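You operate a simulated robot arm through the tools that you are given. There is no shell and no other tool.

You are at the controls of a simulated robot arm. One attempt, no reset.

TASK
Rub the rust off the tube's steel cover, oil the spot and lay the gripped card cover on it.
Fine: green block first, then the yellow brush from the blue oil dish; both go back where they lay. Set down upright: green block, yellow brush. A coat counts when it lies all over at full strength: go over it till it gets no stronger. What is to be rubbed or washed off counts as gone when no trace of it is left.

It is judged by the outcome, as a careful person would: the job done as asked, and still so three seconds after it is handed in. It fails if anything else is knocked over, pushed out of place, dropped, spilled or broken. A push-on lid holds only when it is set on centred and level and pressed home; a screw cap is set on level and turned clockwise until tight.

THE ROBOT
A 7-joint arm with a two-finger parallel gripper, fixed in place. Base frame: the origin is on the floor under the middle of its stand, x ahead of it, y to its left, z up. Readings come in mm, rad, newtons and seconds.
It reaches about 1372 mm from its shoulder. Its first joint turns from -2.601 to 2.601 rad. Payload 3.43 kg.
Tool frame: the origin (TCP) lies between the finger pads and is the grasp point; the fingertips stand 30 mm ahead of it; z points along the fingers, y is the line along which they close. Largest opening 94 mm; finger width 28, thickness 10; the body of the gripper, 50 by 96 mm, starts 55 mm behind the TCP.
Orientation is told as [roll, pitch, yaw] about the base's x, y, z axes, in that order, counted from this pose: with the fingers straight down and closing along the base's y, the tool's x points along the base's -x, its y along +y and its z along -z.

THE INTERFACE
- The arm moves only by the tool jog_arm. Its argument "increments" is a list of rows, each a list of 7 numbers: the shift along the tool's x, y, z in mm, then the turn, a rotation vector about the tool's x, y, z in rad, then the finger opening in mm, from 0 to 94. In form: [[dx, dy, dz, ax, ay, az, jaw], ...]. A call has 1 to 20 rows; each row shifts and turns the commanded pose from where the row before left it, along the tool's axes as they then stand. Each row takes 0.2 s and may step no farther than 50 mm and 0.15 rad from the row before; otherwise, or with a gripper value out of range, the whole call is refused. Where a pose cannot be reached the arm comes as near as it can. A force on the tool above 40 N (or 10 N above the force at the start of the call, whichever is more), or a blocked arm, ends the call early, and 0.2 s more pass. The fingers move at their own pace (about 45 mm/s each) and stop on an object; they squeeze with about 26 N. The grip force told is the motor's: it shows also when the fingers shut on nothing. Time passes only in rows, and 0.2 s behind the last, so rows that do not move let the fingers close. It gives the time, the measured TCP pose, the force on the tool (base axes), the opening and the grip force at its end, in the units of the frame above (readings bear some noise), with the torque about the TCP (base axes, N m) and any sound that the robot's microphone picked up.
- Cameras (640 x 400 px; columns grow to the right, rows downward): "scene" is fixed at [399.3, 501.5, 1220.7]; the picture's right is [-0.99, -0.10, 0.00], its down [-0.04, 0.41, -0.91] and it looks along [0.10, -0.91, -0.41] (base axes); focal length 348 px, centre (320, 200). "wrist" rides on the gripper at [76, 14, -103] in the tool frame; the picture's right is [-0.18, 0.98, 0.00], its down [-0.75, -0.14, -0.64] and it looks along [-0.63, -0.12, 0.77] (tool axes); focal length 243 px, centre (320, 200). There is no depth. A picture from a camera that has moved, and an enlarged one, comes with that camera's place and axes in the base frame and with its lens.
- snapshot(camera): a new picture of that camera. It takes no simulated time.
- zoom(camera, box): a new picture of the part [left, top, right, bottom] of that camera's present view, enlarged. It takes no simulated time.
- finish_job(): hands the job in; it is judged then, once.

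Nothing tells you positions but the pictures and the camera data. Unless the task says otherwise, let go and move clear before handing in.

The tools are called after "Request:" by a JSON object that holds its "method" and its "body". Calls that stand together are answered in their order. jog_arm: Moves the arm, as the interface text tells. Its arguments: {"type":"object","properties":{"increments":{"type":"array","items":{"type":"array","items":{"type":"number"}}}},"required":["increments"]} The other tools are called the same way: snapshot (camera) takes a picture; zoom (camera, box) takes an enlarged picture of a part of a camera's view; finish_job () hands the job in.

At the start:

```text
clock: 0.0
ee_pos: [382.6, -692.3, 920.7]
tool_rot: [0.001, -0.002, -0.002]
contact_force: [-0.1, -0.3, 0.2]
wrist_torque: [-0.02, 0.02, -0.01]
opening: 93.9
gripper_force: 0.0
```

scene: 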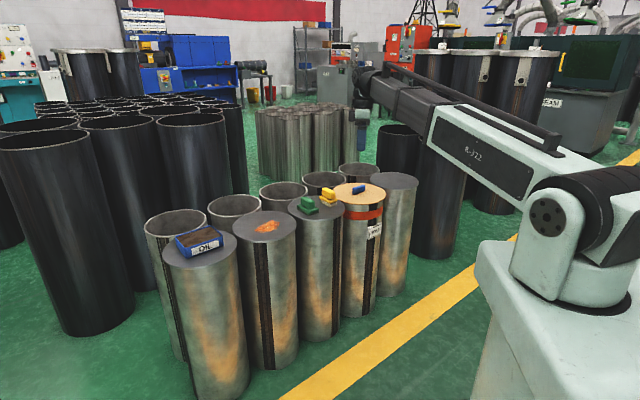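
wrist: 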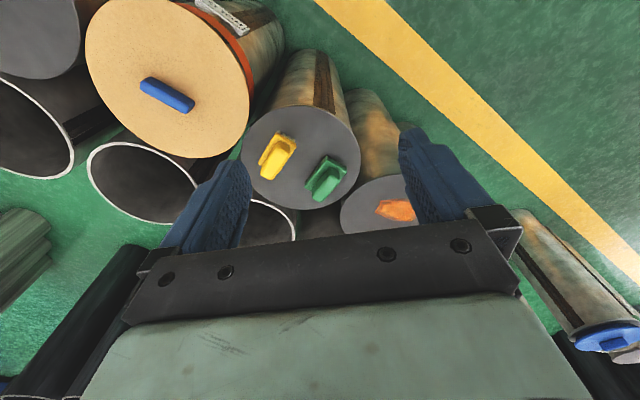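

I see a row of tubes: one carries the oil dish, one has a rust patch on its steel cover, one holds the green block and yellow brush, and one is topped by a card cover with a blue grip. I'll zoom in to locate everything.

Request:
{"method": "zoom", "body": {"camera": "scene", "box": [140, 150, 300, 250]}}

Request:
{"method": "zoom", "body": {"camera": "scene", "box": [270, 160, 430, 260]}}

Request:
{"method": "zoom", "body": {"camera": "wrist", "box": [220, 90, 420, 230]}}

Request:
{"method": "zoom", "body": {"camera": "wrist", "box": [480, 260, 640, 360]}}

```text
4.00 times, centred on (220, 200) of scene
camera zoom: at [399.3, 501.5, 1220.7], right [-0.99, -0.1, 0.0], down [-0.04, 0.41, -0.91], along [0.1, -0.91, -0.41], focal length 1391 px, centre (720, 200)
```

zoom: 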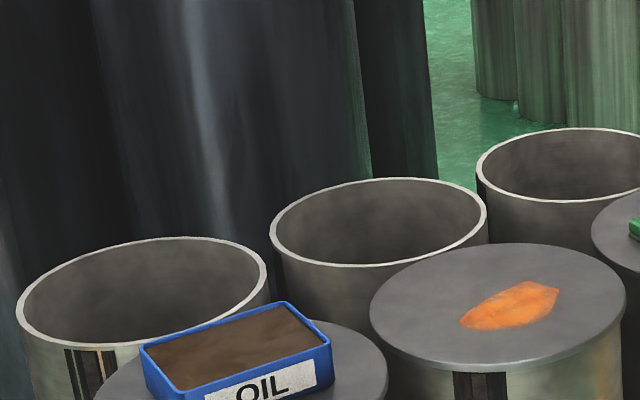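

```text
4.00 times, centred on (350, 210) of scene
camera zoom: at [399.3, 501.5, 1220.7], right [-0.99, -0.1, 0.0], down [-0.04, 0.41, -0.91], along [0.1, -0.91, -0.41], focal length 1391 px, centre (200, 160)
```

zoom: 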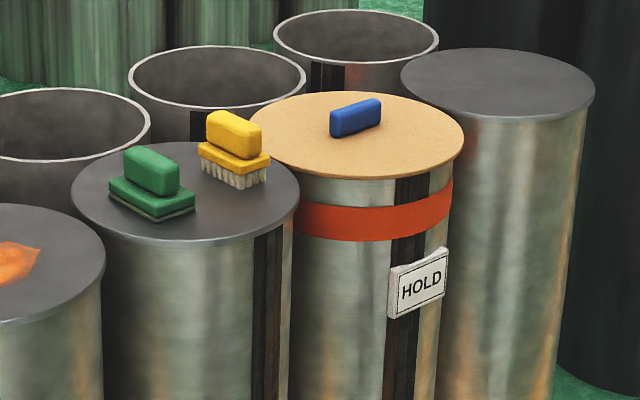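

```text
2.86 times, centred on (320, 160) of wrist
camera zoom: at [306.1, -677.7, 1022.7], right [0.18, 0.98, 0.0], down [0.75, -0.14, 0.64], along [0.63, -0.12, -0.77], focal length 693 px, centre (320, 314)
```

zoom: 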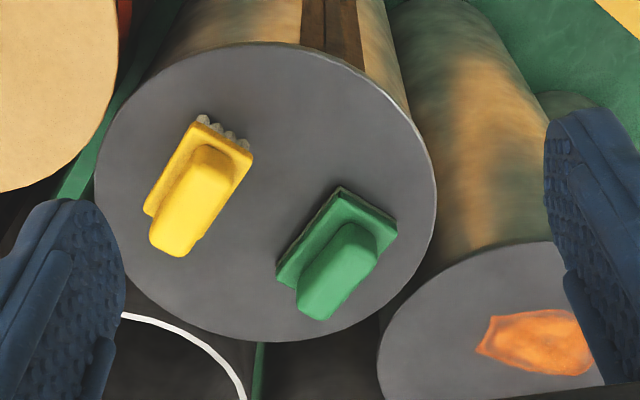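

```text
4.00 times, centred on (560, 310) of wrist
camera zoom: at [306.1, -677.7, 1022.7], right [0.18, 0.98, 0.0], down [0.75, -0.14, 0.64], along [0.63, -0.12, -0.77], focal length 970 px, centre (-640, -240)
```

zoom: 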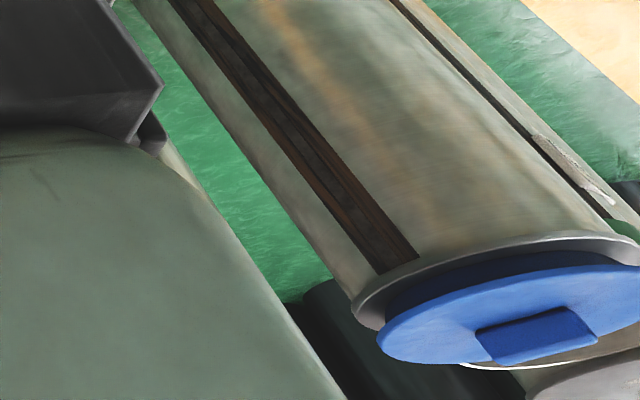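

The wrist picture shows the green block and yellow brush on one tube, with the rust tube next to it at roughly (697, -577, 620). I'll move the arm lower and closer to get better measurements from the wrist camera.

Request:
{"method": "jog_arm", "body": {"increments": [[-16, -3, 33, 0, 0, 0, 94], [-16, -3, 33, 0, 0, 0, 94], [-16, -2, 34, 0, 0, 0, 94], [0, 0, 0, 0, 0, 0, 94]]}}

Request:
{"method": "snapshot", "body": {"camera": "wrist"}}

Request:
{"method": "snapshot", "body": {"camera": "scene"}}

```text
clock: 1.0
ee_pos: [430.5, -700.3, 818.9]
tool_rot: [0.0, 0.001, 0.0]
contact_force: [1.1, 0.1, -0.2]
wrist_torque: [-0.02, -0.01, 0.02]
opening: 94.1
gripper_force: 0.1
```

```text
taken
camera wrist: at [355.0, -686.4, 923.0], right [0.18, 0.98, 0.0], down [0.75, -0.14, 0.64], along [0.63, -0.12, -0.77], focal length 243 px, centre (320, 200)
```

wrist: 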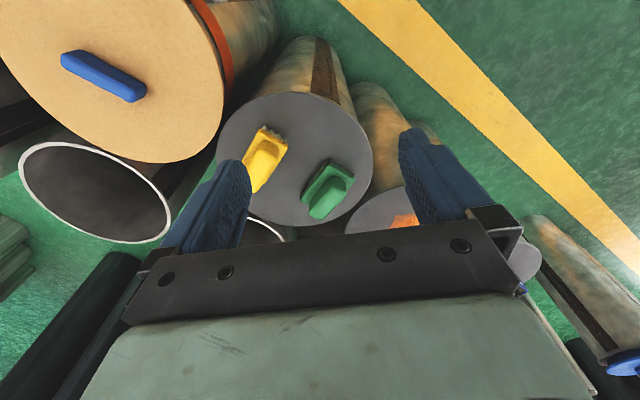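

```text
taken
```

scene: 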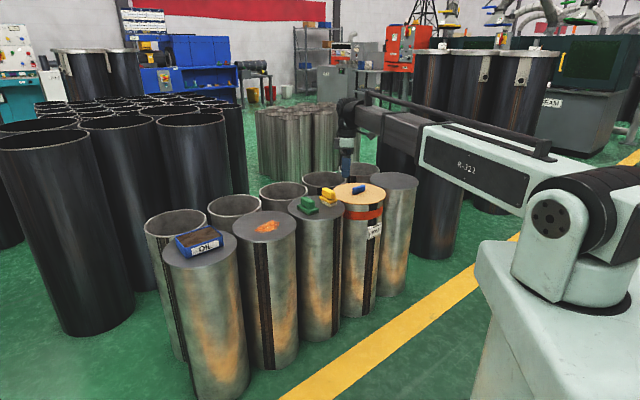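

The blocks are clearly visible from here. I'll zoom in on them to get their positions and angles.

Request:
{"method": "zoom", "body": {"camera": "wrist", "box": [210, 90, 380, 230]}}

Request:
{"method": "zoom", "body": {"camera": "wrist", "box": [0, 0, 240, 170]}}

Request:
{"method": "zoom", "body": {"camera": "scene", "box": [280, 160, 400, 235]}}

```text
2.86 times, centred on (295, 160) of wrist
camera zoom: at [355.0, -686.4, 923.0], right [0.18, 0.98, 0.0], down [0.75, -0.14, 0.64], along [0.63, -0.12, -0.77], focal length 693 px, centre (391, 314)
```

zoom: 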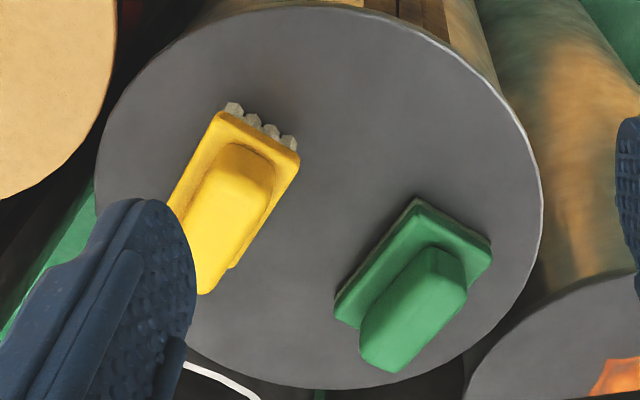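

```text
2.35 times, centred on (120, 85) of wrist
camera zoom: at [355.0, -686.4, 923.0], right [0.18, 0.98, 0.0], down [0.75, -0.14, 0.64], along [0.63, -0.12, -0.77], focal length 571 px, centre (791, 471)
```

zoom: 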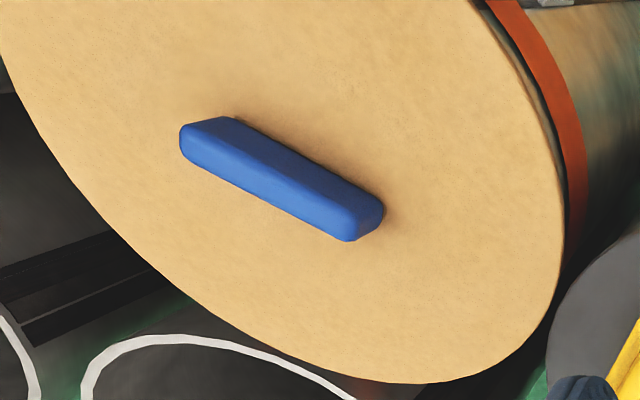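

```text
5.33 times, centred on (340, 198) of scene
camera zoom: at [399.3, 501.5, 1220.7], right [-0.99, -0.1, 0.0], down [-0.04, 0.41, -0.91], along [0.1, -0.91, -0.41], focal length 1854 px, centre (213, 213)
```

zoom: 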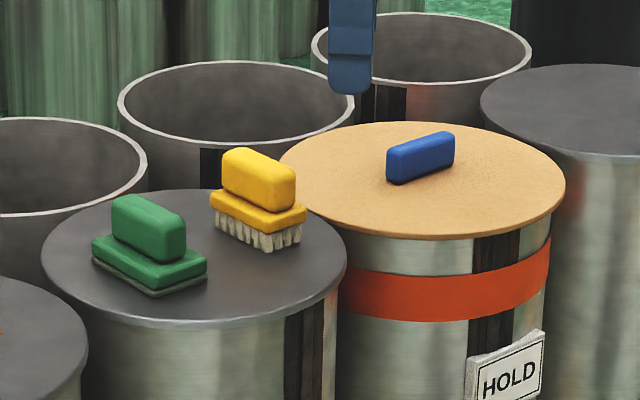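

The two views so far lie along nearly the same line of sight, so depth is poor. I'll shift sideways for a proper baseline and also look at the rust patch.

Request:
{"method": "jog_arm", "body": {"increments": [[-20, 40, 0, 0, 0, 0, 94], [-20, 40, 0, 0, 0, 0, 94], [-20, 40, 0, 0, 0, 0, 94], [0, 0, 0, 0, 0, 0, 94]]}}

Request:
{"method": "snapshot", "body": {"camera": "wrist"}}

Request:
{"method": "zoom", "body": {"camera": "wrist", "box": [120, 60, 280, 220]}}

Request:
{"method": "zoom", "body": {"camera": "wrist", "box": [260, 90, 420, 220]}}

```text
clock: 2.0
ee_pos: [488.3, -580.6, 819.6]
tool_rot: [-0.001, 0.0, 0.0]
contact_force: [-0.7, 0.9, 0.8]
wrist_torque: [-0.02, 0.01, -0.02]
opening: 94.1
gripper_force: 0.1
```

```text
taken
camera wrist: at [412.8, -565.4, 922.6], right [0.18, 0.98, 0.0], down [0.75, -0.14, 0.64], along [0.63, -0.12, -0.77], focal length 243 px, centre (320, 200)
```

wrist: 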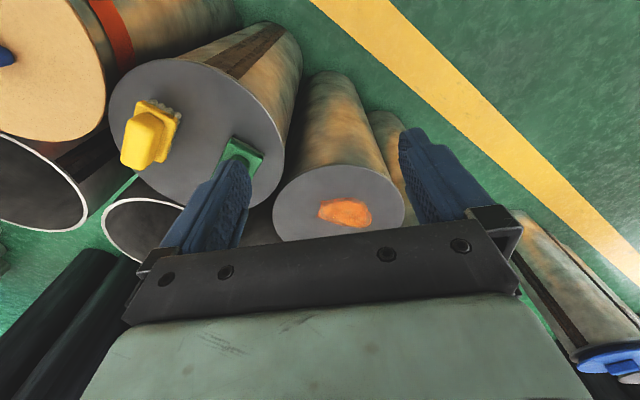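

```text
2.50 times, centred on (200, 140) of wrist
camera zoom: at [412.8, -565.4, 922.6], right [0.18, 0.98, 0.0], down [0.75, -0.14, 0.64], along [0.63, -0.12, -0.77], focal length 606 px, centre (620, 350)
```

zoom: 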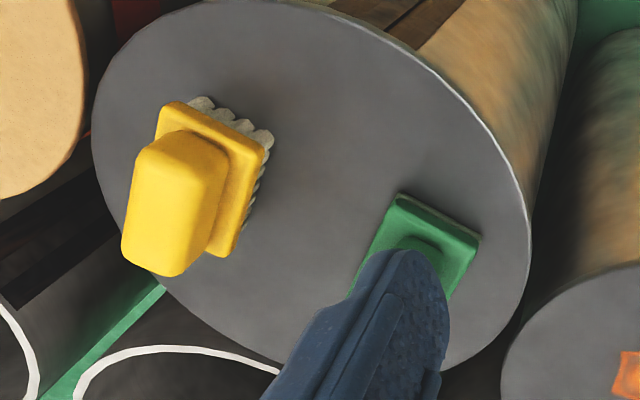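

```text
3.08 times, centred on (340, 155) of wrist
camera zoom: at [412.8, -565.4, 922.6], right [0.18, 0.98, 0.0], down [0.75, -0.14, 0.64], along [0.63, -0.12, -0.77], focal length 746 px, centre (258, 338)
```

zoom: 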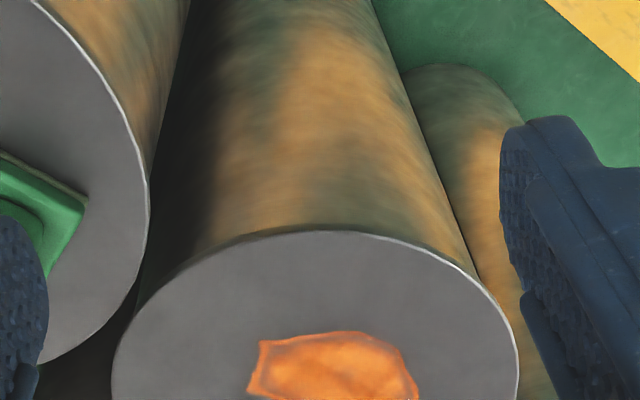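

Triangulating, the green block sits near (578, -717), the yellow brush near (506, -793), and both lie about 43° off the x axis. The lid top is around z≈611. I'll zoom tightly with the scene camera to measure grip heights.

Request:
{"method": "zoom", "body": {"camera": "scene", "box": [290, 180, 346, 220]}}

Request:
{"method": "zoom", "body": {"camera": "scene", "box": [160, 210, 300, 260]}}

```text
10.00 times, centred on (318, 200) of scene
camera zoom: at [399.3, 501.5, 1220.7], right [-0.99, -0.1, 0.0], down [-0.04, 0.41, -0.91], along [0.1, -0.91, -0.41], focal length 3477 px, centre (340, 200)
```

zoom: 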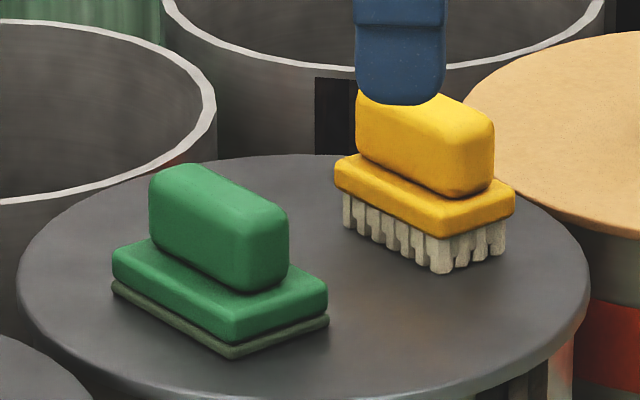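

```text
4.57 times, centred on (230, 235) of scene
camera zoom: at [399.3, 501.5, 1220.7], right [-0.99, -0.1, 0.0], down [-0.04, 0.41, -0.91], along [0.1, -0.91, -0.41], focal length 1589 px, centre (731, 40)
```

zoom: 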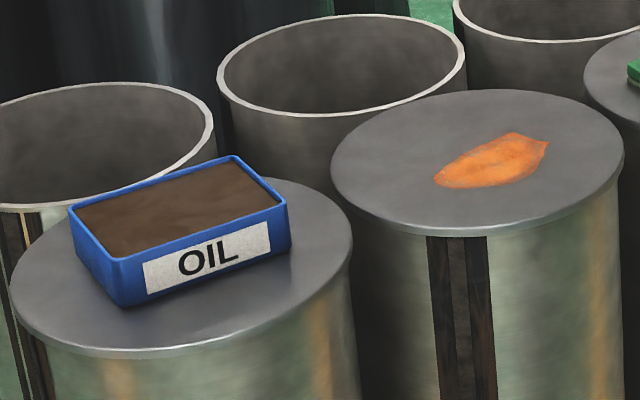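

The block's grip looks about 33 mm tall, starting about 20 mm above the lid. I'll move over the green block, turn the tool to match its angle and look from above.

Request:
{"method": "jog_arm", "body": {"increments": [[-22.4, -34.1, 0, 0, 0, 0, 94], [-22.4, -34.1, 0, 0, 0, 0, 94], [-22.4, -34.1, 0, 0, 0, 0, 94], [-22.5, -34.1, 0, 0, 0, 0, 94], [0, 0, 0, 0, 0, 0.15, 94], [0, 0, 0, 0, 0, 0.15, 94], [0, 0, 0, 0, 0, 0.15, 94], [0, 0, 0, 0, 0, 0.15, 94], [0, 0, 0, 0, 0, 0.15, 94], [0, 0, 40, 0, 0, 0, 94], [0, 0, 39, 0, 0, 0, 94], [0, 0, 0, 0, 0, 0, 94]]}}

Request:
{"method": "snapshot", "body": {"camera": "wrist"}}

Request:
{"method": "zoom", "body": {"camera": "wrist", "box": [220, 70, 420, 220]}}

Request:
{"method": "zoom", "body": {"camera": "scene", "box": [270, 150, 370, 220]}}

```text
clock: 4.6
ee_pos: [580.8, -716.9, 743.0]
tool_rot: [-0.001, 0.0, -0.751]
contact_force: [0.0, 0.3, 0.1]
wrist_torque: [0.01, -0.02, 0.03]
opening: 94.0
gripper_force: 0.0
```

```text
taken
camera wrist: at [534.5, -655.3, 844.4], right [0.8, 0.59, 0.0], down [0.45, -0.62, 0.64], along [0.38, -0.52, -0.77], focal length 243 px, centre (320, 200)
```

wrist: 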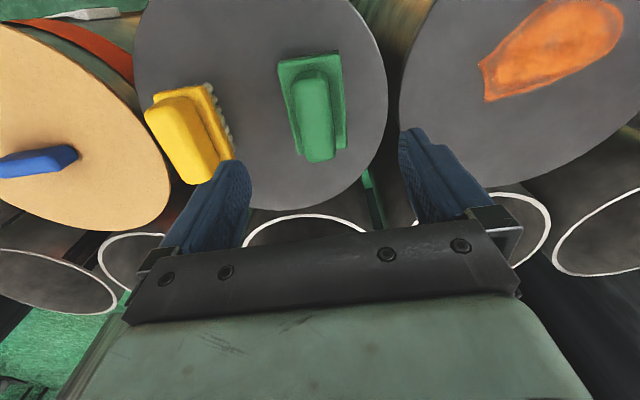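

```text
2.67 times, centred on (320, 145) of wrist
camera zoom: at [534.5, -655.3, 844.4], right [0.8, 0.59, 0.0], down [0.45, -0.62, 0.64], along [0.38, -0.52, -0.77], focal length 647 px, centre (320, 347)
```

zoom: 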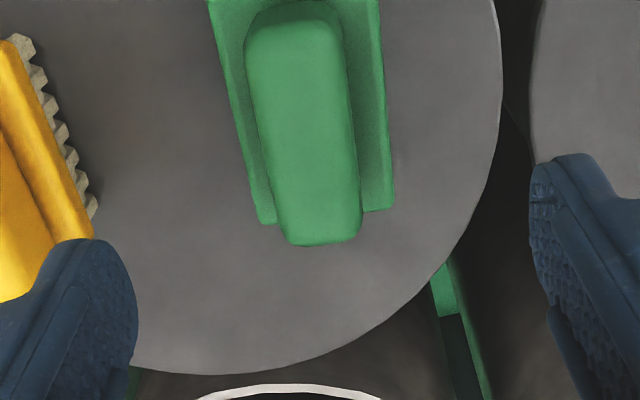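

```text
5.71 times, centred on (320, 185) of scene
camera zoom: at [399.3, 501.5, 1220.7], right [-0.99, -0.1, 0.0], down [-0.04, 0.41, -0.91], along [0.1, -0.91, -0.41], focal length 1987 px, centre (320, 286)
```

zoom: 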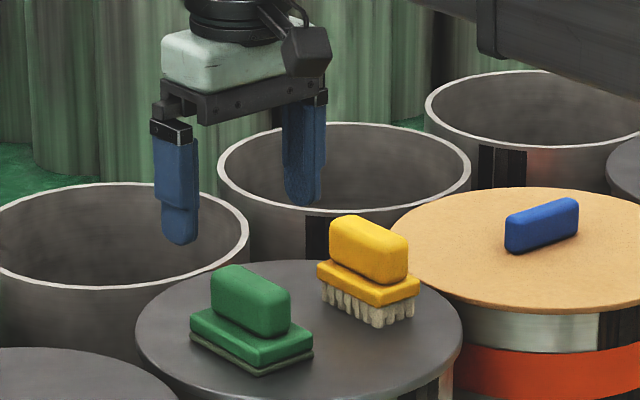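

From this view the green block's centre is within about 3 mm of the tool axis and turned roughly 0.045 rad more. I'll correct for that and descend so the fingertips straddle the grip above its base plate.

Request:
{"method": "jog_arm", "body": {"increments": [[1.5, -2.5, 0, 0, 0, 0.045, 80], [0, 0, 25, 0, 0, 0, 80], [0, 0, 25, 0, 0, 0, 80], [0, 0, 22, 0, 0, 0, 80], [0, 0, 0, 0, 0, 0, 80]]}}

Request:
{"method": "snapshot", "body": {"camera": "wrist"}}

Request:
{"method": "zoom", "body": {"camera": "scene", "box": [280, 170, 350, 220]}}

```text
clock: 5.8
ee_pos: [577.9, -715.8, 668.0]
tool_rot: [0.0, -0.002, -0.795]
contact_force: [-0.4, -0.1, 0.3]
wrist_torque: [-0.01, -0.02, 0.0]
opening: 79.9
gripper_force: 0.0
```

```text
taken
camera wrist: at [535.0, -652.7, 770.6], right [0.83, 0.56, 0.0], down [0.43, -0.64, 0.64], along [0.36, -0.53, -0.77], focal length 243 px, centre (320, 200)
```

wrist: 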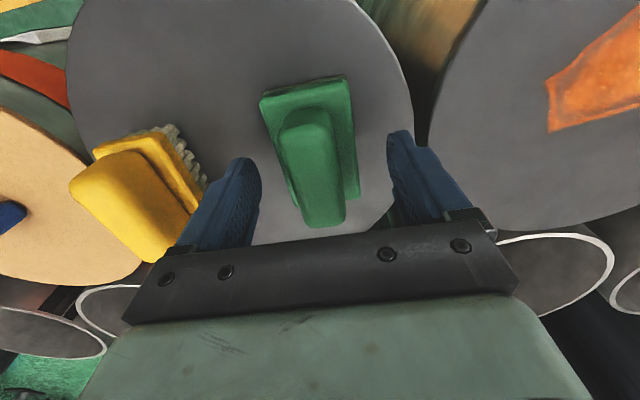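

```text
8.00 times, centred on (315, 195) of scene
camera zoom: at [399.3, 501.5, 1220.7], right [-0.99, -0.1, 0.0], down [-0.04, 0.41, -0.91], along [0.1, -0.91, -0.41], focal length 2782 px, centre (360, 240)
```

zoom: 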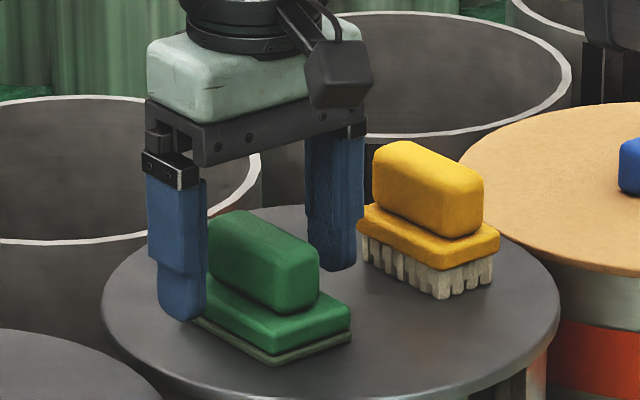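

The scene projection suggests the lid may be nearer z≈620, which would put the plate top near 640, so I need finer measurements before closing. I'll zoom in on the wrist view.

Request:
{"method": "zoom", "body": {"camera": "wrist", "box": [230, 60, 390, 240]}}

Request:
{"method": "zoom", "body": {"camera": "scene", "box": [294, 190, 326, 220]}}

```text
2.22 times, centred on (310, 150) of wrist
camera zoom: at [535.0, -652.7, 770.6], right [0.83, 0.56, 0.0], down [0.43, -0.64, 0.64], along [0.36, -0.53, -0.77], focal length 539 px, centre (342, 311)
```

zoom: 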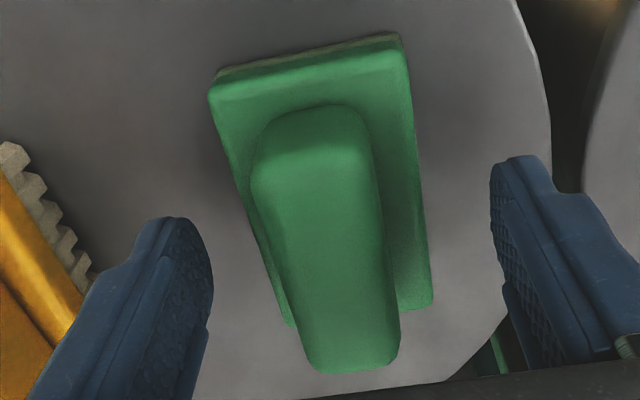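

```text
13.33 times, centred on (310, 205) of scene
camera zoom: at [399.3, 501.5, 1220.7], right [-0.99, -0.1, 0.0], down [-0.04, 0.41, -0.91], along [0.1, -0.91, -0.41], focal length 4636 px, centre (453, 133)
```

zoom: 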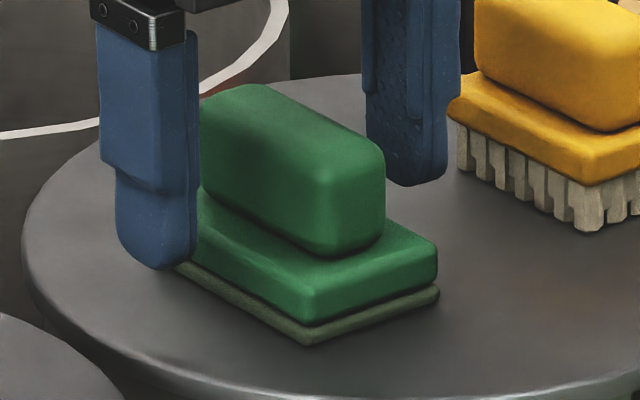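

The plate top works out to z≈635 and the block is aligned with the tool to within about 1 mm. I'll raise the tool 4 mm so the fingertips clear the plate, then close on the grip.

Request:
{"method": "jog_arm", "body": {"increments": [[1, -1, -4, 0, 0, 0, 80], [0, 0, 0, 0, 0, 0, 50], [0, 0, 0, 0, 0, 0, 20], [0, 0, 0, 0, 0, 0, 10], [0, 0, 0, 0, 0, 0, 10], [0, 0, 0, 0, 0, 0, 10]]}}

Request:
{"method": "zoom", "body": {"camera": "scene", "box": [280, 170, 350, 220]}}

Request:
{"method": "snapshot", "body": {"camera": "wrist"}}

```text
clock: 7.2
ee_pos: [577.1, -716.4, 671.6]
tool_rot: [-0.001, 0.001, -0.794]
contact_force: [-0.4, -0.3, 1.0]
wrist_torque: [0.03, 0.04, 0.02]
opening: 30.9
gripper_force: 26.0
```

```text
8.00 times, centred on (315, 195) of scene
camera zoom: at [399.3, 501.5, 1220.7], right [-0.99, -0.1, 0.0], down [-0.04, 0.41, -0.91], along [0.1, -0.91, -0.41], focal length 2782 px, centre (360, 240)
```

zoom: 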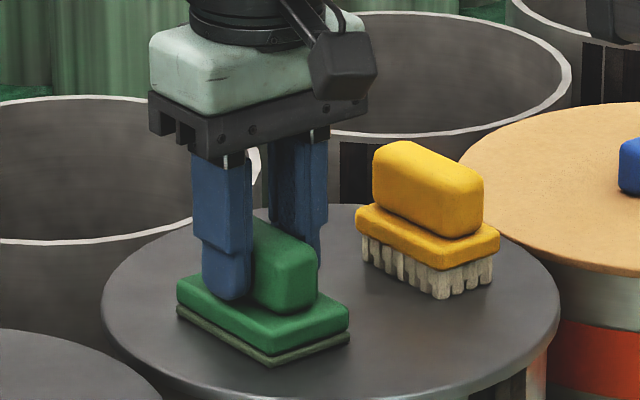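

```text
taken
camera wrist: at [533.5, -652.6, 774.8], right [0.83, 0.56, 0.0], down [0.43, -0.64, 0.64], along [0.36, -0.53, -0.77], focal length 243 px, centre (320, 200)
```

wrist: 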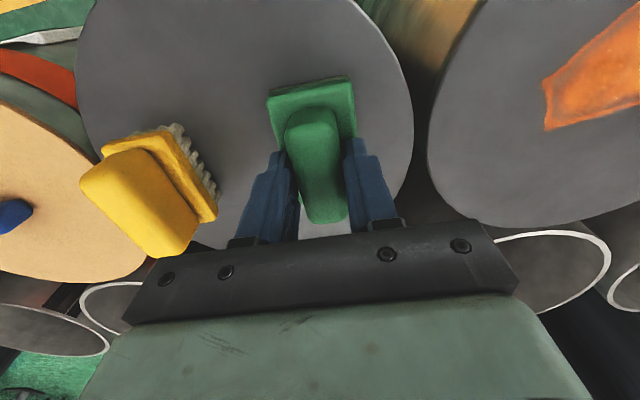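

The block is gripped at 31 mm, with the resting TCP at (577.1, -716.4, 671.6) and yaw -0.794, which I'll use when putting it back. I'll lift it and move to where the rust patch is in clear view.

Request:
{"method": "jog_arm", "body": {"increments": [[0, 0, -10, 0, 0, 0, 10], [0, 0, -30, 0, 0, 0, 10], [0, 0, -40, 0, 0, 0, 10], [11, 30, 0, 0, 0, 0, 10], [11, 30, 0, 0, 0, 0, 10], [10, 30, 0, 0, 0, 0, 10], [0, 0, 0, 0, 0, 0, 10]]}}

Request:
{"method": "snapshot", "body": {"camera": "wrist"}}

Request:
{"method": "zoom", "body": {"camera": "scene", "box": [220, 150, 360, 250]}}

```text
clock: 8.8
ee_pos: [618.9, -632.3, 750.9]
tool_rot: [0.0, -0.001, -0.795]
contact_force: [0.0, 0.0, -0.9]
wrist_torque: [0.0, 0.01, 0.02]
opening: 30.9
gripper_force: 25.7
```

```text
taken
camera wrist: at [575.0, -567.4, 854.1], right [0.83, 0.56, 0.0], down [0.43, -0.64, 0.64], along [0.36, -0.53, -0.77], focal length 243 px, centre (320, 200)
```

wrist: 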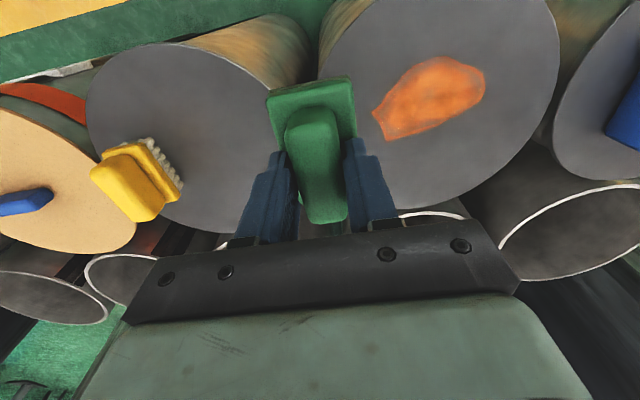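

```text
4.00 times, centred on (290, 200) of scene
camera zoom: at [399.3, 501.5, 1220.7], right [-0.99, -0.1, 0.0], down [-0.04, 0.41, -0.91], along [0.1, -0.91, -0.41], focal length 1391 px, centre (440, 200)
```

zoom: 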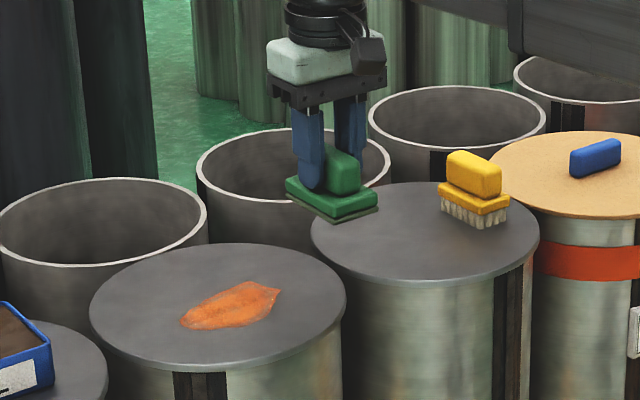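

The whole rust patch is visible to the right of the held block. I'll zoom in to map its outline and the lid rim.

Request:
{"method": "zoom", "body": {"camera": "wrist", "box": [350, 30, 510, 150]}}

Request:
{"method": "zoom", "body": {"camera": "wrist", "box": [300, 0, 580, 220]}}

```text
3.33 times, centred on (430, 90) of wrist
camera zoom: at [575.0, -567.4, 854.1], right [0.83, 0.56, 0.0], down [0.43, -0.64, 0.64], along [0.36, -0.53, -0.77], focal length 809 px, centre (-47, 567)
```

zoom: 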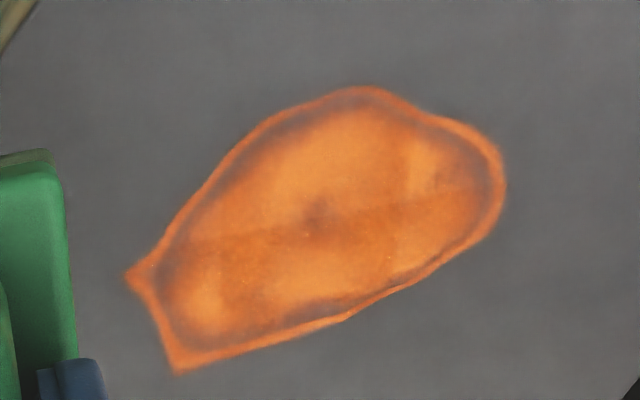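

```text
1.82 times, centred on (440, 110) of wrist
camera zoom: at [575.0, -567.4, 854.1], right [0.83, 0.56, 0.0], down [0.43, -0.64, 0.64], along [0.36, -0.53, -0.77], focal length 441 px, centre (102, 364)
```

zoom: 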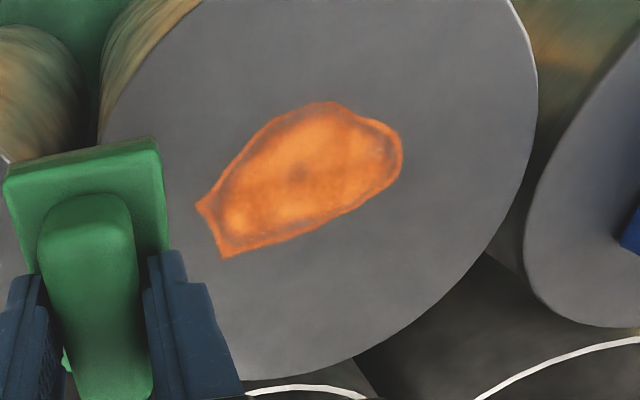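

The patch centre works out to about (702, -574), roughly 72×104 mm, and the lid centre to about (722, -590) with a radius of 114 mm. I'll move the block over the patch and descend to just above the expected contact height.

Request:
{"method": "jog_arm", "body": {"increments": [[-6, 33, 0, 0, 0, 0, 10], [-6, 33, 0, 0, 0, 0, 10], [-5, 34, 0, 0, 0, 0, 10], [0, 0, 0, 0, 0, 0, 10], [0, 0, 40, 0, 0, 0, 10], [0, 0, 31, 0, 0, 0, 10], [0, 0, 2, 0, 0, 0, 10], [0, 0, 2, 0, 0, 0, 10], [0, 0, 0, 0, 0, 0, 10]]}}

Request:
{"method": "zoom", "body": {"camera": "scene", "box": [230, 170, 320, 240]}}

Request:
{"method": "snapshot", "body": {"camera": "wrist"}}

```text
clock: 10.8
ee_pos: [699.3, -572.6, 678.0]
tool_rot: [-0.001, 0.001, -0.794]
contact_force: [0.5, 0.1, -1.1]
wrist_torque: [-0.01, 0.03, 0.01]
opening: 31.1
gripper_force: 26.1
```

```text
5.71 times, centred on (275, 205) of scene
camera zoom: at [399.3, 501.5, 1220.7], right [-0.99, -0.1, 0.0], down [-0.04, 0.41, -0.91], along [0.1, -0.91, -0.41], focal length 1987 px, centre (577, 171)
```

zoom: 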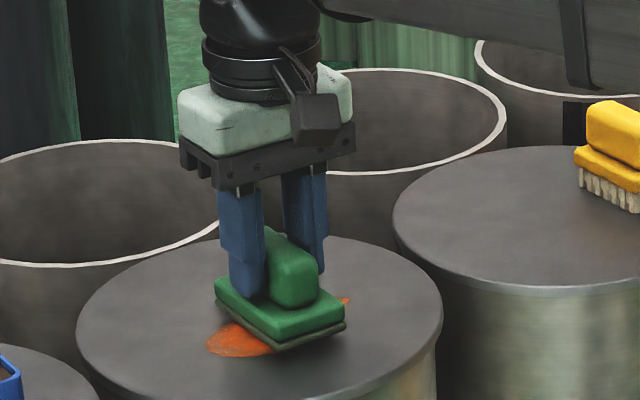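

```text
taken
camera wrist: at [657.3, -508.6, 780.4], right [0.83, 0.56, 0.0], down [0.43, -0.64, 0.64], along [0.36, -0.53, -0.77], focal length 243 px, centre (320, 200)
```

wrist: 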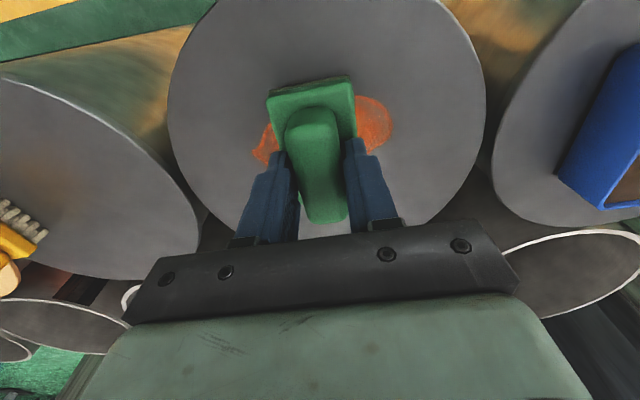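

The block hovers just over the patch. I'll lower it 1–2 mm at a time and watch for contact force.

Request:
{"method": "jog_arm", "body": {"increments": [[0, 0, 2, 0, 0, 0, 10], [0, 0, 2, 0, 0, 0, 10], [0, 0, 0, 0, 0, 0, 10]]}}

```text
clock: 11.6
ee_pos: [700.8, -572.7, 672.3]
tool_rot: [-0.001, 0.0, -0.793]
contact_force: [-0.2, 0.0, -1.6]
wrist_torque: [0.02, 0.02, 0.0]
opening: 31.2
gripper_force: 26.4
```

Request:
{"method": "jog_arm", "body": {"increments": [[0, 0, 1, 0, 0, 0, 10], [0, 0, 0, 0, 0, 0, 10]]}}

Request:
{"method": "zoom", "body": {"camera": "scene", "box": [240, 190, 310, 240]}}

```text
clock: 12.2
ee_pos: [701.4, -572.7, 672.8]
tool_rot: [-0.001, -0.001, -0.794]
contact_force: [-0.3, -0.4, -1.6]
wrist_torque: [0.02, -0.01, 0.0]
opening: 30.8
gripper_force: 26.0
```

```text
8.00 times, centred on (275, 215) of scene
camera zoom: at [399.3, 501.5, 1220.7], right [-0.99, -0.1, 0.0], down [-0.04, 0.41, -0.91], along [0.1, -0.91, -0.41], focal length 2782 px, centre (680, 80)
```

zoom: 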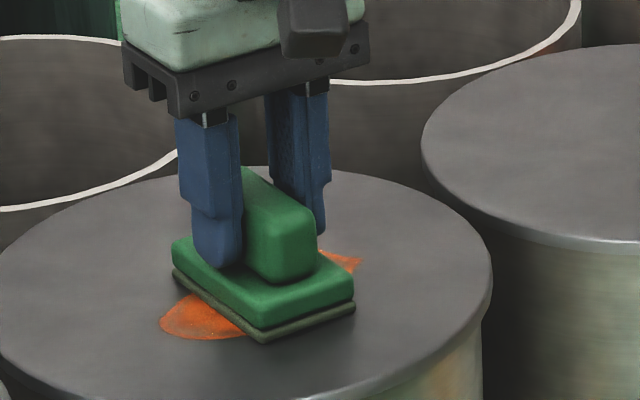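

No contact yet; the steady -1.6 N is just the block's weight. I'll keep lowering in 1 mm steps.

Request:
{"method": "jog_arm", "body": {"increments": [[0, 0, 1, 0, 0, 0, 10], [0, 0, 1, 0, 0, 0, 10], [0, 0, 0, 0, 0, 0, 10]]}}

```text
clock: 13.0
ee_pos: [700.3, -572.4, 673.3]
tool_rot: [0.0, -0.003, -0.796]
contact_force: [4.1, 0.3, 20.5]
wrist_torque: [0.33, 0.29, -0.05]
opening: 30.8
gripper_force: 25.8
```

Contact came at TCP z≈673.3 with about 20 N. I'll ease up 1 mm for light pressure and begin rubbing strokes along the tool's y.

Request:
{"method": "jog_arm", "body": {"increments": [[0, 0, -1, 0, 0, 0, 10], [-2, 12, 0, 0, 0, 0, 10], [0, 15, 0, 0, 0, 0, 10], [0, 15, 0, 0, 0, 0, 10], [0, -14, 0, 0, 0, 0, 10], [0, -14, 0, 0, 0, 0, 10], [0, -14, 0, 0, 0, 0, 10], [0, -14, 0, 0, 0, 0, 10], [0, -14, 0, 0, 0, 0, 10], [0, -14, 0, 0, 0, 0, 10], [-10, 0, 0, 0, 0, 0, 10], [0, 14, 0, 0, 0, 0, 10], [0, 14, 0, 0, 0, 0, 10], [0, 14, 0, 0, 0, 0, 10], [0, 14, 0, 0, 0, 0, 10], [0, 14, 0, 0, 0, 0, 10], [0, 14, 0, 0, 0, 0, 10], [10, 0, 0, 0, 0, 0, 10], [10, 0, 0, 0, 0, 0, 10]]}}

Request:
{"method": "snapshot", "body": {"camera": "wrist"}}

Request:
{"method": "zoom", "body": {"camera": "scene", "box": [230, 180, 310, 240]}}

```text
clock: 17.0
ee_pos: [725.7, -536.3, 672.9]
tool_rot: [0.0, 0.0, -0.793]
contact_force: [0.3, 0.8, 0.5]
wrist_torque: [0.03, -0.04, -0.02]
opening: 30.9
gripper_force: 25.7
```

```text
taken
camera wrist: at [682.0, -472.7, 774.7], right [0.83, 0.56, 0.0], down [0.43, -0.64, 0.64], along [0.36, -0.53, -0.77], focal length 243 px, centre (320, 200)
```

wrist: 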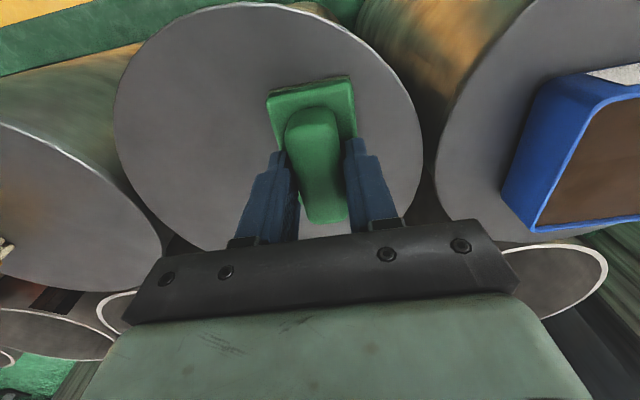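

```text
6.67 times, centred on (270, 210) of scene
camera zoom: at [399.3, 501.5, 1220.7], right [-0.99, -0.1, 0.0], down [-0.04, 0.41, -0.91], along [0.1, -0.91, -0.41], focal length 2318 px, centre (653, 133)
```

zoom: 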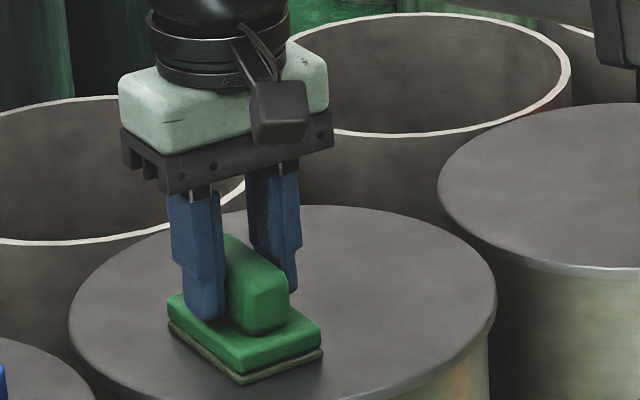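

The rust appears to be nearly gone already. I'll make another set of strokes on the other side, with slightly more pressure, and then lift off and inspect.

Request:
{"method": "jog_arm", "body": {"increments": [[0, 0, 0.7, 0, 0, 0, 10], [0, -14, 0, 0, 0, 0, 10], [0, -14, 0, 0, 0, 0, 10], [0, -14, 0, 0, 0, 0, 10], [0, -14, 0, 0, 0, 0, 10], [0, -14, 0, 0, 0, 0, 10], [0, -14, 0, 0, 0, 0, 10], [-8, -5, 0, 0, 0, 0, 10], [0, 14, 0, 0, 0, 0, 10], [0, 14, 0, 0, 0, 0, 10], [0, 14, 0, 0, 0, 0, 10], [0, 14, 0, 0, 0, 0, 10], [0, 14, 0, 0, 0, 0, 10], [0, 14, 0, 0, 0, 0, 10], [0, 10, 0, 0, 0, 0, 10], [0, 0, -10, 0, 0, 0, 10], [0, 0, -30, 0, 0, 0, 10], [10, -40, -25, 0, 0, 0, 10], [10, -45, 0, 0, 0, 0, 10], [10, -45, 0, 0, 0, 0, 10]]}}

Request:
{"method": "snapshot", "body": {"camera": "wrist"}}

Request:
{"method": "zoom", "body": {"camera": "scene", "box": [220, 190, 310, 250]}}

```text
clock: 21.2
ee_pos: [623.3, -610.6, 737.9]
tool_rot: [0.0, 0.001, -0.793]
contact_force: [-0.2, -0.2, -1.1]
wrist_torque: [0.02, -0.02, -0.02]
opening: 30.8
gripper_force: 26.4
```

```text
taken
camera wrist: at [579.2, -546.6, 840.1], right [0.83, 0.56, 0.0], down [0.43, -0.64, 0.64], along [0.36, -0.53, -0.77], focal length 243 px, centre (320, 200)
```

wrist: 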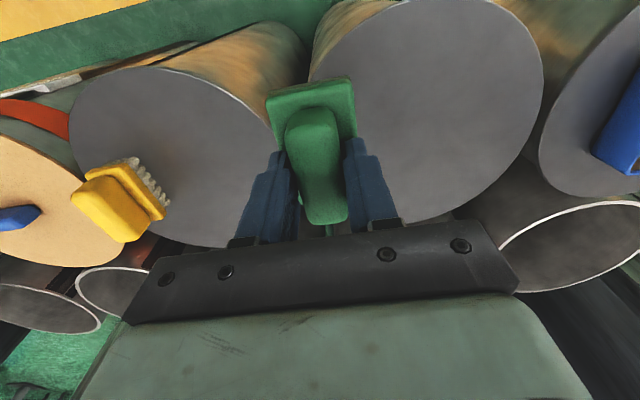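

```text
6.67 times, centred on (265, 220) of scene
camera zoom: at [399.3, 501.5, 1220.7], right [-0.99, -0.1, 0.0], down [-0.04, 0.41, -0.91], along [0.1, -0.91, -0.41], focal length 2318 px, centre (687, 67)
```

zoom: 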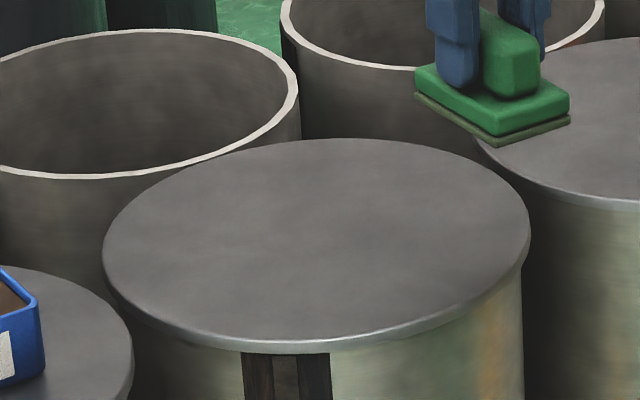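

The lid looks clean. I'll zoom in closely from both cameras to check for faint traces before returning the block.

Request:
{"method": "zoom", "body": {"camera": "wrist", "box": [350, 20, 510, 160]}}

Request:
{"method": "zoom", "body": {"camera": "scene", "box": [240, 210, 300, 245]}}

Request:
{"method": "zoom", "body": {"camera": "wrist", "box": [330, 0, 460, 110]}}

```text
2.86 times, centred on (430, 90) of wrist
camera zoom: at [579.2, -546.6, 840.1], right [0.83, 0.56, 0.0], down [0.43, -0.64, 0.64], along [0.36, -0.53, -0.77], focal length 693 px, centre (6, 514)
```

zoom: 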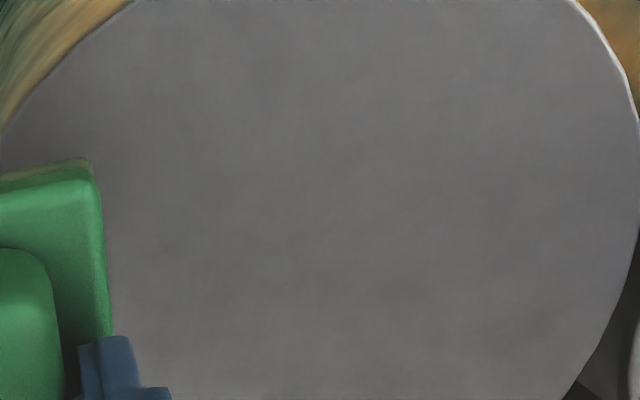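

```text
10.67 times, centred on (270, 228) of scene
camera zoom: at [399.3, 501.5, 1220.7], right [-0.99, -0.1, 0.0], down [-0.04, 0.41, -0.91], along [0.1, -0.91, -0.41], focal length 3709 px, centre (853, -93)
```

zoom: 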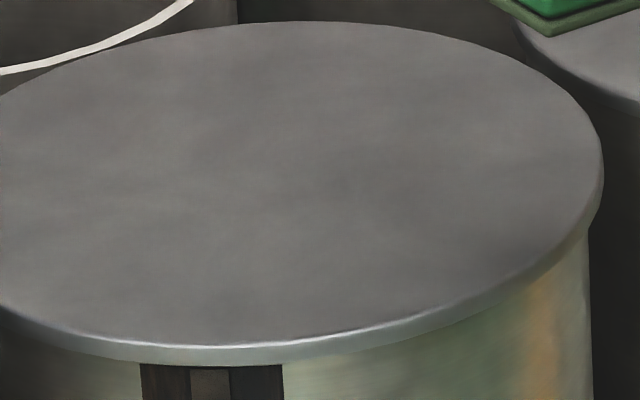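

```text
3.64 times, centred on (395, 55) of wrist
camera zoom: at [579.2, -546.6, 840.1], right [0.83, 0.56, 0.0], down [0.43, -0.64, 0.64], along [0.36, -0.53, -0.77], focal length 882 px, centre (47, 727)
```

zoom: 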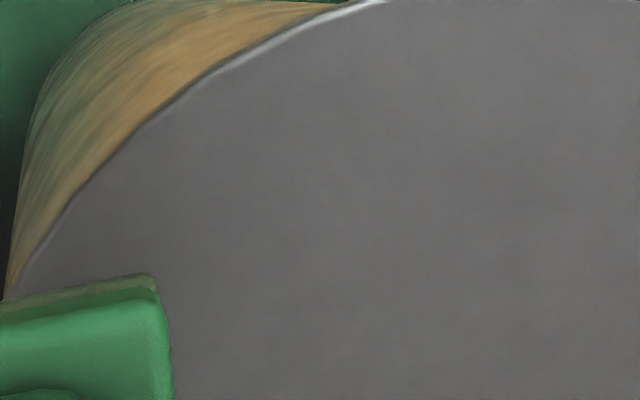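

No trace of rust remains. I'll carry the green block back above its original spot.

Request:
{"method": "jog_arm", "body": {"increments": [[-14.3, -35.7, 0, 0, 0, 0, 10], [-14.3, -35.7, 0, 0, 0, 0, 10], [-14.4, -35.7, 0, 0, 0, 0, 10], [0, 0, 0, 0, 0, 0, 10], [0, 0, 30, 0, 0, 0, 10], [0, 0, 20, 0, 0, 0, 10], [0, 0, 0, 0, 0, 0, 10], [0, 0, 0, 0, 0, 0, 10]]}}

Request:
{"method": "snapshot", "body": {"camera": "wrist"}}

Request:
{"method": "zoom", "body": {"camera": "scene", "box": [280, 170, 350, 220]}}

```text
clock: 23.0
ee_pos: [574.1, -716.4, 687.8]
tool_rot: [0.0, 0.0, -0.793]
contact_force: [-0.1, 0.3, -2.4]
wrist_torque: [0.01, -0.04, -0.02]
opening: 30.8
gripper_force: 25.6
```

```text
taken
camera wrist: at [530.3, -651.7, 790.4], right [0.83, 0.56, 0.0], down [0.43, -0.64, 0.64], along [0.36, -0.53, -0.77], focal length 243 px, centre (320, 200)
```

wrist: 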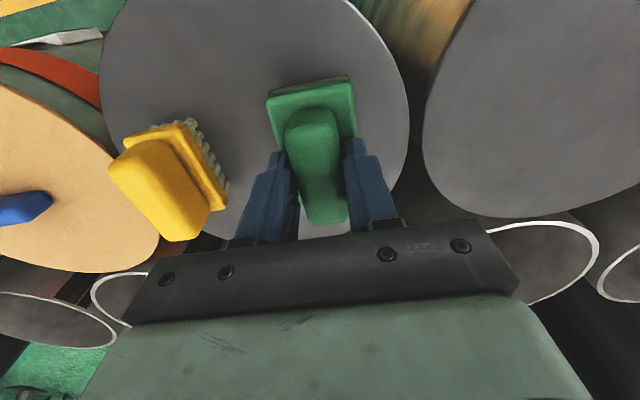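

```text
8.00 times, centred on (315, 195) of scene
camera zoom: at [399.3, 501.5, 1220.7], right [-0.99, -0.1, 0.0], down [-0.04, 0.41, -0.91], along [0.1, -0.91, -0.41], focal length 2782 px, centre (360, 240)
```

zoom: 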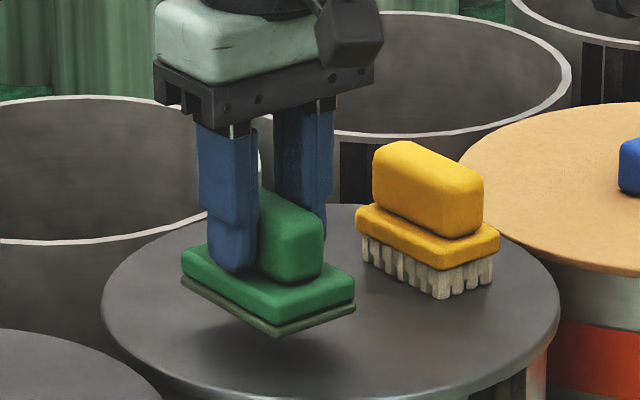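

The block is about 3 mm short in x. I'll correct that and lower to just above the lid, then creep down to contact.

Request:
{"method": "jog_arm", "body": {"increments": [[-1.8, 1.8, 0, 0, 0, 0, 10], [0, 0, 11, 0, 0, 0, 10], [0, 0, 0, 0, 0, 0, 10], [0, 0, 0, 0, 0, 0, 10]]}}

Request:
{"method": "zoom", "body": {"camera": "scene", "box": [280, 170, 350, 220]}}

```text
clock: 24.0
ee_pos: [577.3, -716.5, 676.6]
tool_rot: [0.0, 0.001, -0.794]
contact_force: [-0.9, -0.4, -1.7]
wrist_torque: [0.04, 0.02, -0.02]
opening: 30.9
gripper_force: 25.8
```

```text
8.00 times, centred on (315, 195) of scene
camera zoom: at [399.3, 501.5, 1220.7], right [-0.99, -0.1, 0.0], down [-0.04, 0.41, -0.91], along [0.1, -0.91, -0.41], focal length 2782 px, centre (360, 240)
```

zoom: 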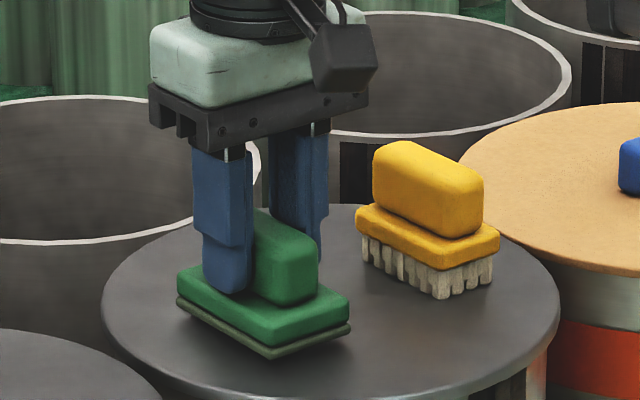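

The horizontal position matches the original picture. I'll creep down to touch the lid.

Request:
{"method": "jog_arm", "body": {"increments": [[0, 0, 1.5, 0, 0, 0, 10], [0, 0, 1, 0, 0, 0, 10], [0, 0, 1, 0, 0, 0, 10], [0, 0, 0, 0, 0, 0, 10]]}}

```text
clock: 25.0
ee_pos: [576.8, -716.8, 673.0]
tool_rot: [0.0, 0.0, -0.795]
contact_force: [-0.6, -1.2, -1.4]
wrist_torque: [-0.02, -0.02, 0.0]
opening: 30.8
gripper_force: 26.2
```

Request:
{"method": "jog_arm", "body": {"increments": [[0, 0, 1, 0, 0, 0, 10], [0, 0, 0, 0, 0, 0, 10]]}}

```text
clock: 25.6
ee_pos: [576.0, -716.4, 672.1]
tool_rot: [-0.001, 0.001, -0.793]
contact_force: [-2.4, -0.3, 5.7]
wrist_torque: [0.06, 0.01, 0.03]
opening: 30.7
gripper_force: 26.3
```

Contact is light at 5.7 N. I'll open the fingers, let the block settle, and then rise straight up.

Request:
{"method": "jog_arm", "body": {"increments": [[0, 0, 0, 0, 0, 0, 36], [0, 0, 0, 0, 0, 0, 50], [0, 0, 0, 0, 0, 0, 75], [0, 0, 0, 0, 0, 0, 75], [0, 0, -20, 0, 0, 0, 75], [0, 0, -30, 0, 0, 0, 75], [0, 0, -30, 0, 0, 0, 75], [0, 0, 0, 0, 0, 0, 94]]}}

Request:
{"method": "zoom", "body": {"camera": "scene", "box": [280, 170, 350, 220]}}

Request:
{"method": "snapshot", "body": {"camera": "wrist"}}

```text
clock: 27.4
ee_pos: [576.6, -716.6, 750.9]
tool_rot: [0.0, 0.001, -0.793]
contact_force: [0.4, -0.3, -0.1]
wrist_torque: [-0.01, 0.0, 0.0]
opening: 94.0
gripper_force: 0.1
```

```text
8.00 times, centred on (315, 195) of scene
camera zoom: at [399.3, 501.5, 1220.7], right [-0.99, -0.1, 0.0], down [-0.04, 0.41, -0.91], along [0.1, -0.91, -0.41], focal length 2782 px, centre (360, 240)
```

zoom: 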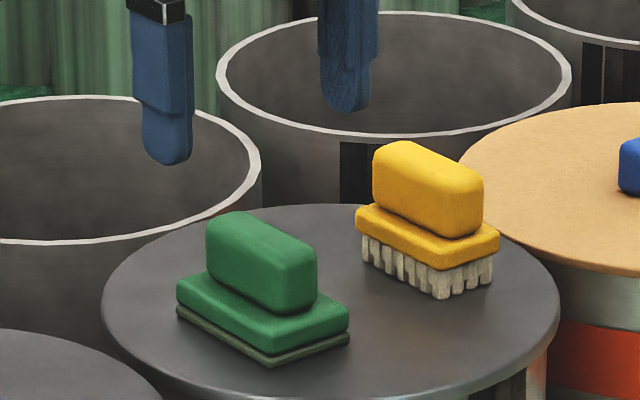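

```text
taken
camera wrist: at [533.7, -652.3, 853.5], right [0.83, 0.56, 0.0], down [0.43, -0.64, 0.64], along [0.36, -0.53, -0.77], focal length 243 px, centre (320, 200)
```

wrist: 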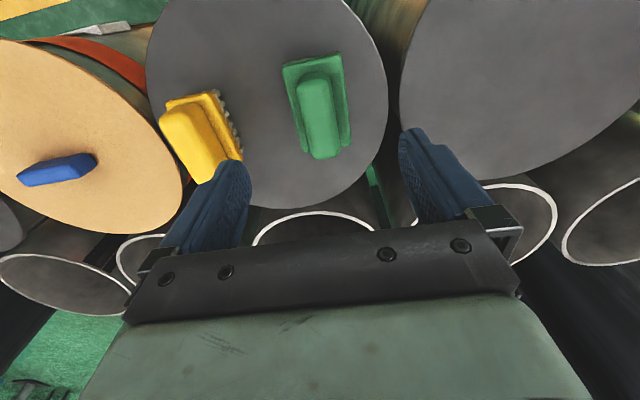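

The green block is back upright in its original place. I'll move over the yellow brush and measure it from above.

Request:
{"method": "jog_arm", "body": {"increments": [[-1.4, -34.4, 0, 0, 0, 0, 94], [-1.4, -34.4, 0, 0, 0, 0, 94], [-1.4, -34.4, 0, 0, 0, 0, 94], [0, 0, 0, 0, 0, 0, 94], [0, 0, 0, 0, 0, 0, 94]]}}

Request:
{"method": "zoom", "body": {"camera": "wrist", "box": [230, 30, 410, 210]}}

Request:
{"method": "snapshot", "body": {"camera": "wrist"}}

```text
clock: 28.6
ee_pos: [505.6, -792.1, 749.2]
tool_rot: [0.001, -0.001, -0.794]
contact_force: [0.8, -0.3, 0.6]
wrist_torque: [0.02, 0.01, -0.04]
opening: 94.2
gripper_force: 0.1
```

```text
2.22 times, centred on (320, 120) of wrist
camera zoom: at [462.1, -727.8, 852.6], right [0.83, 0.56, 0.0], down [0.43, -0.64, 0.64], along [0.36, -0.53, -0.77], focal length 539 px, centre (320, 378)
```

zoom: 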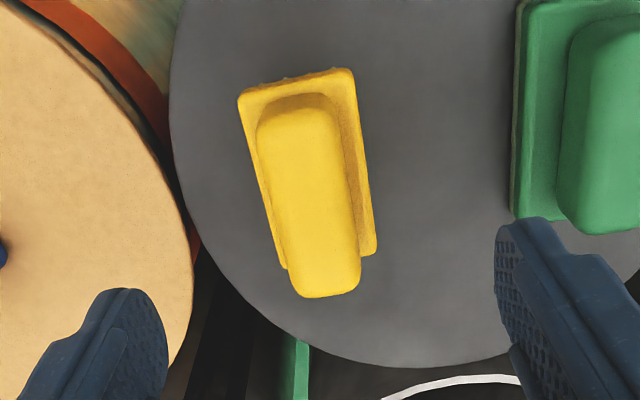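

```text
taken
camera wrist: at [462.1, -727.8, 852.6], right [0.83, 0.56, 0.0], down [0.43, -0.64, 0.64], along [0.36, -0.53, -0.77], focal length 243 px, centre (320, 200)
```

wrist: 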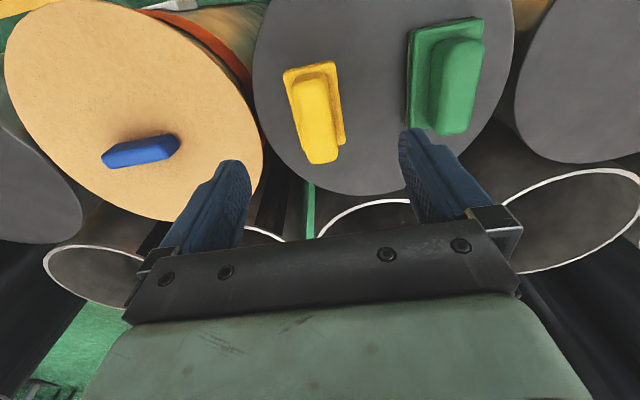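

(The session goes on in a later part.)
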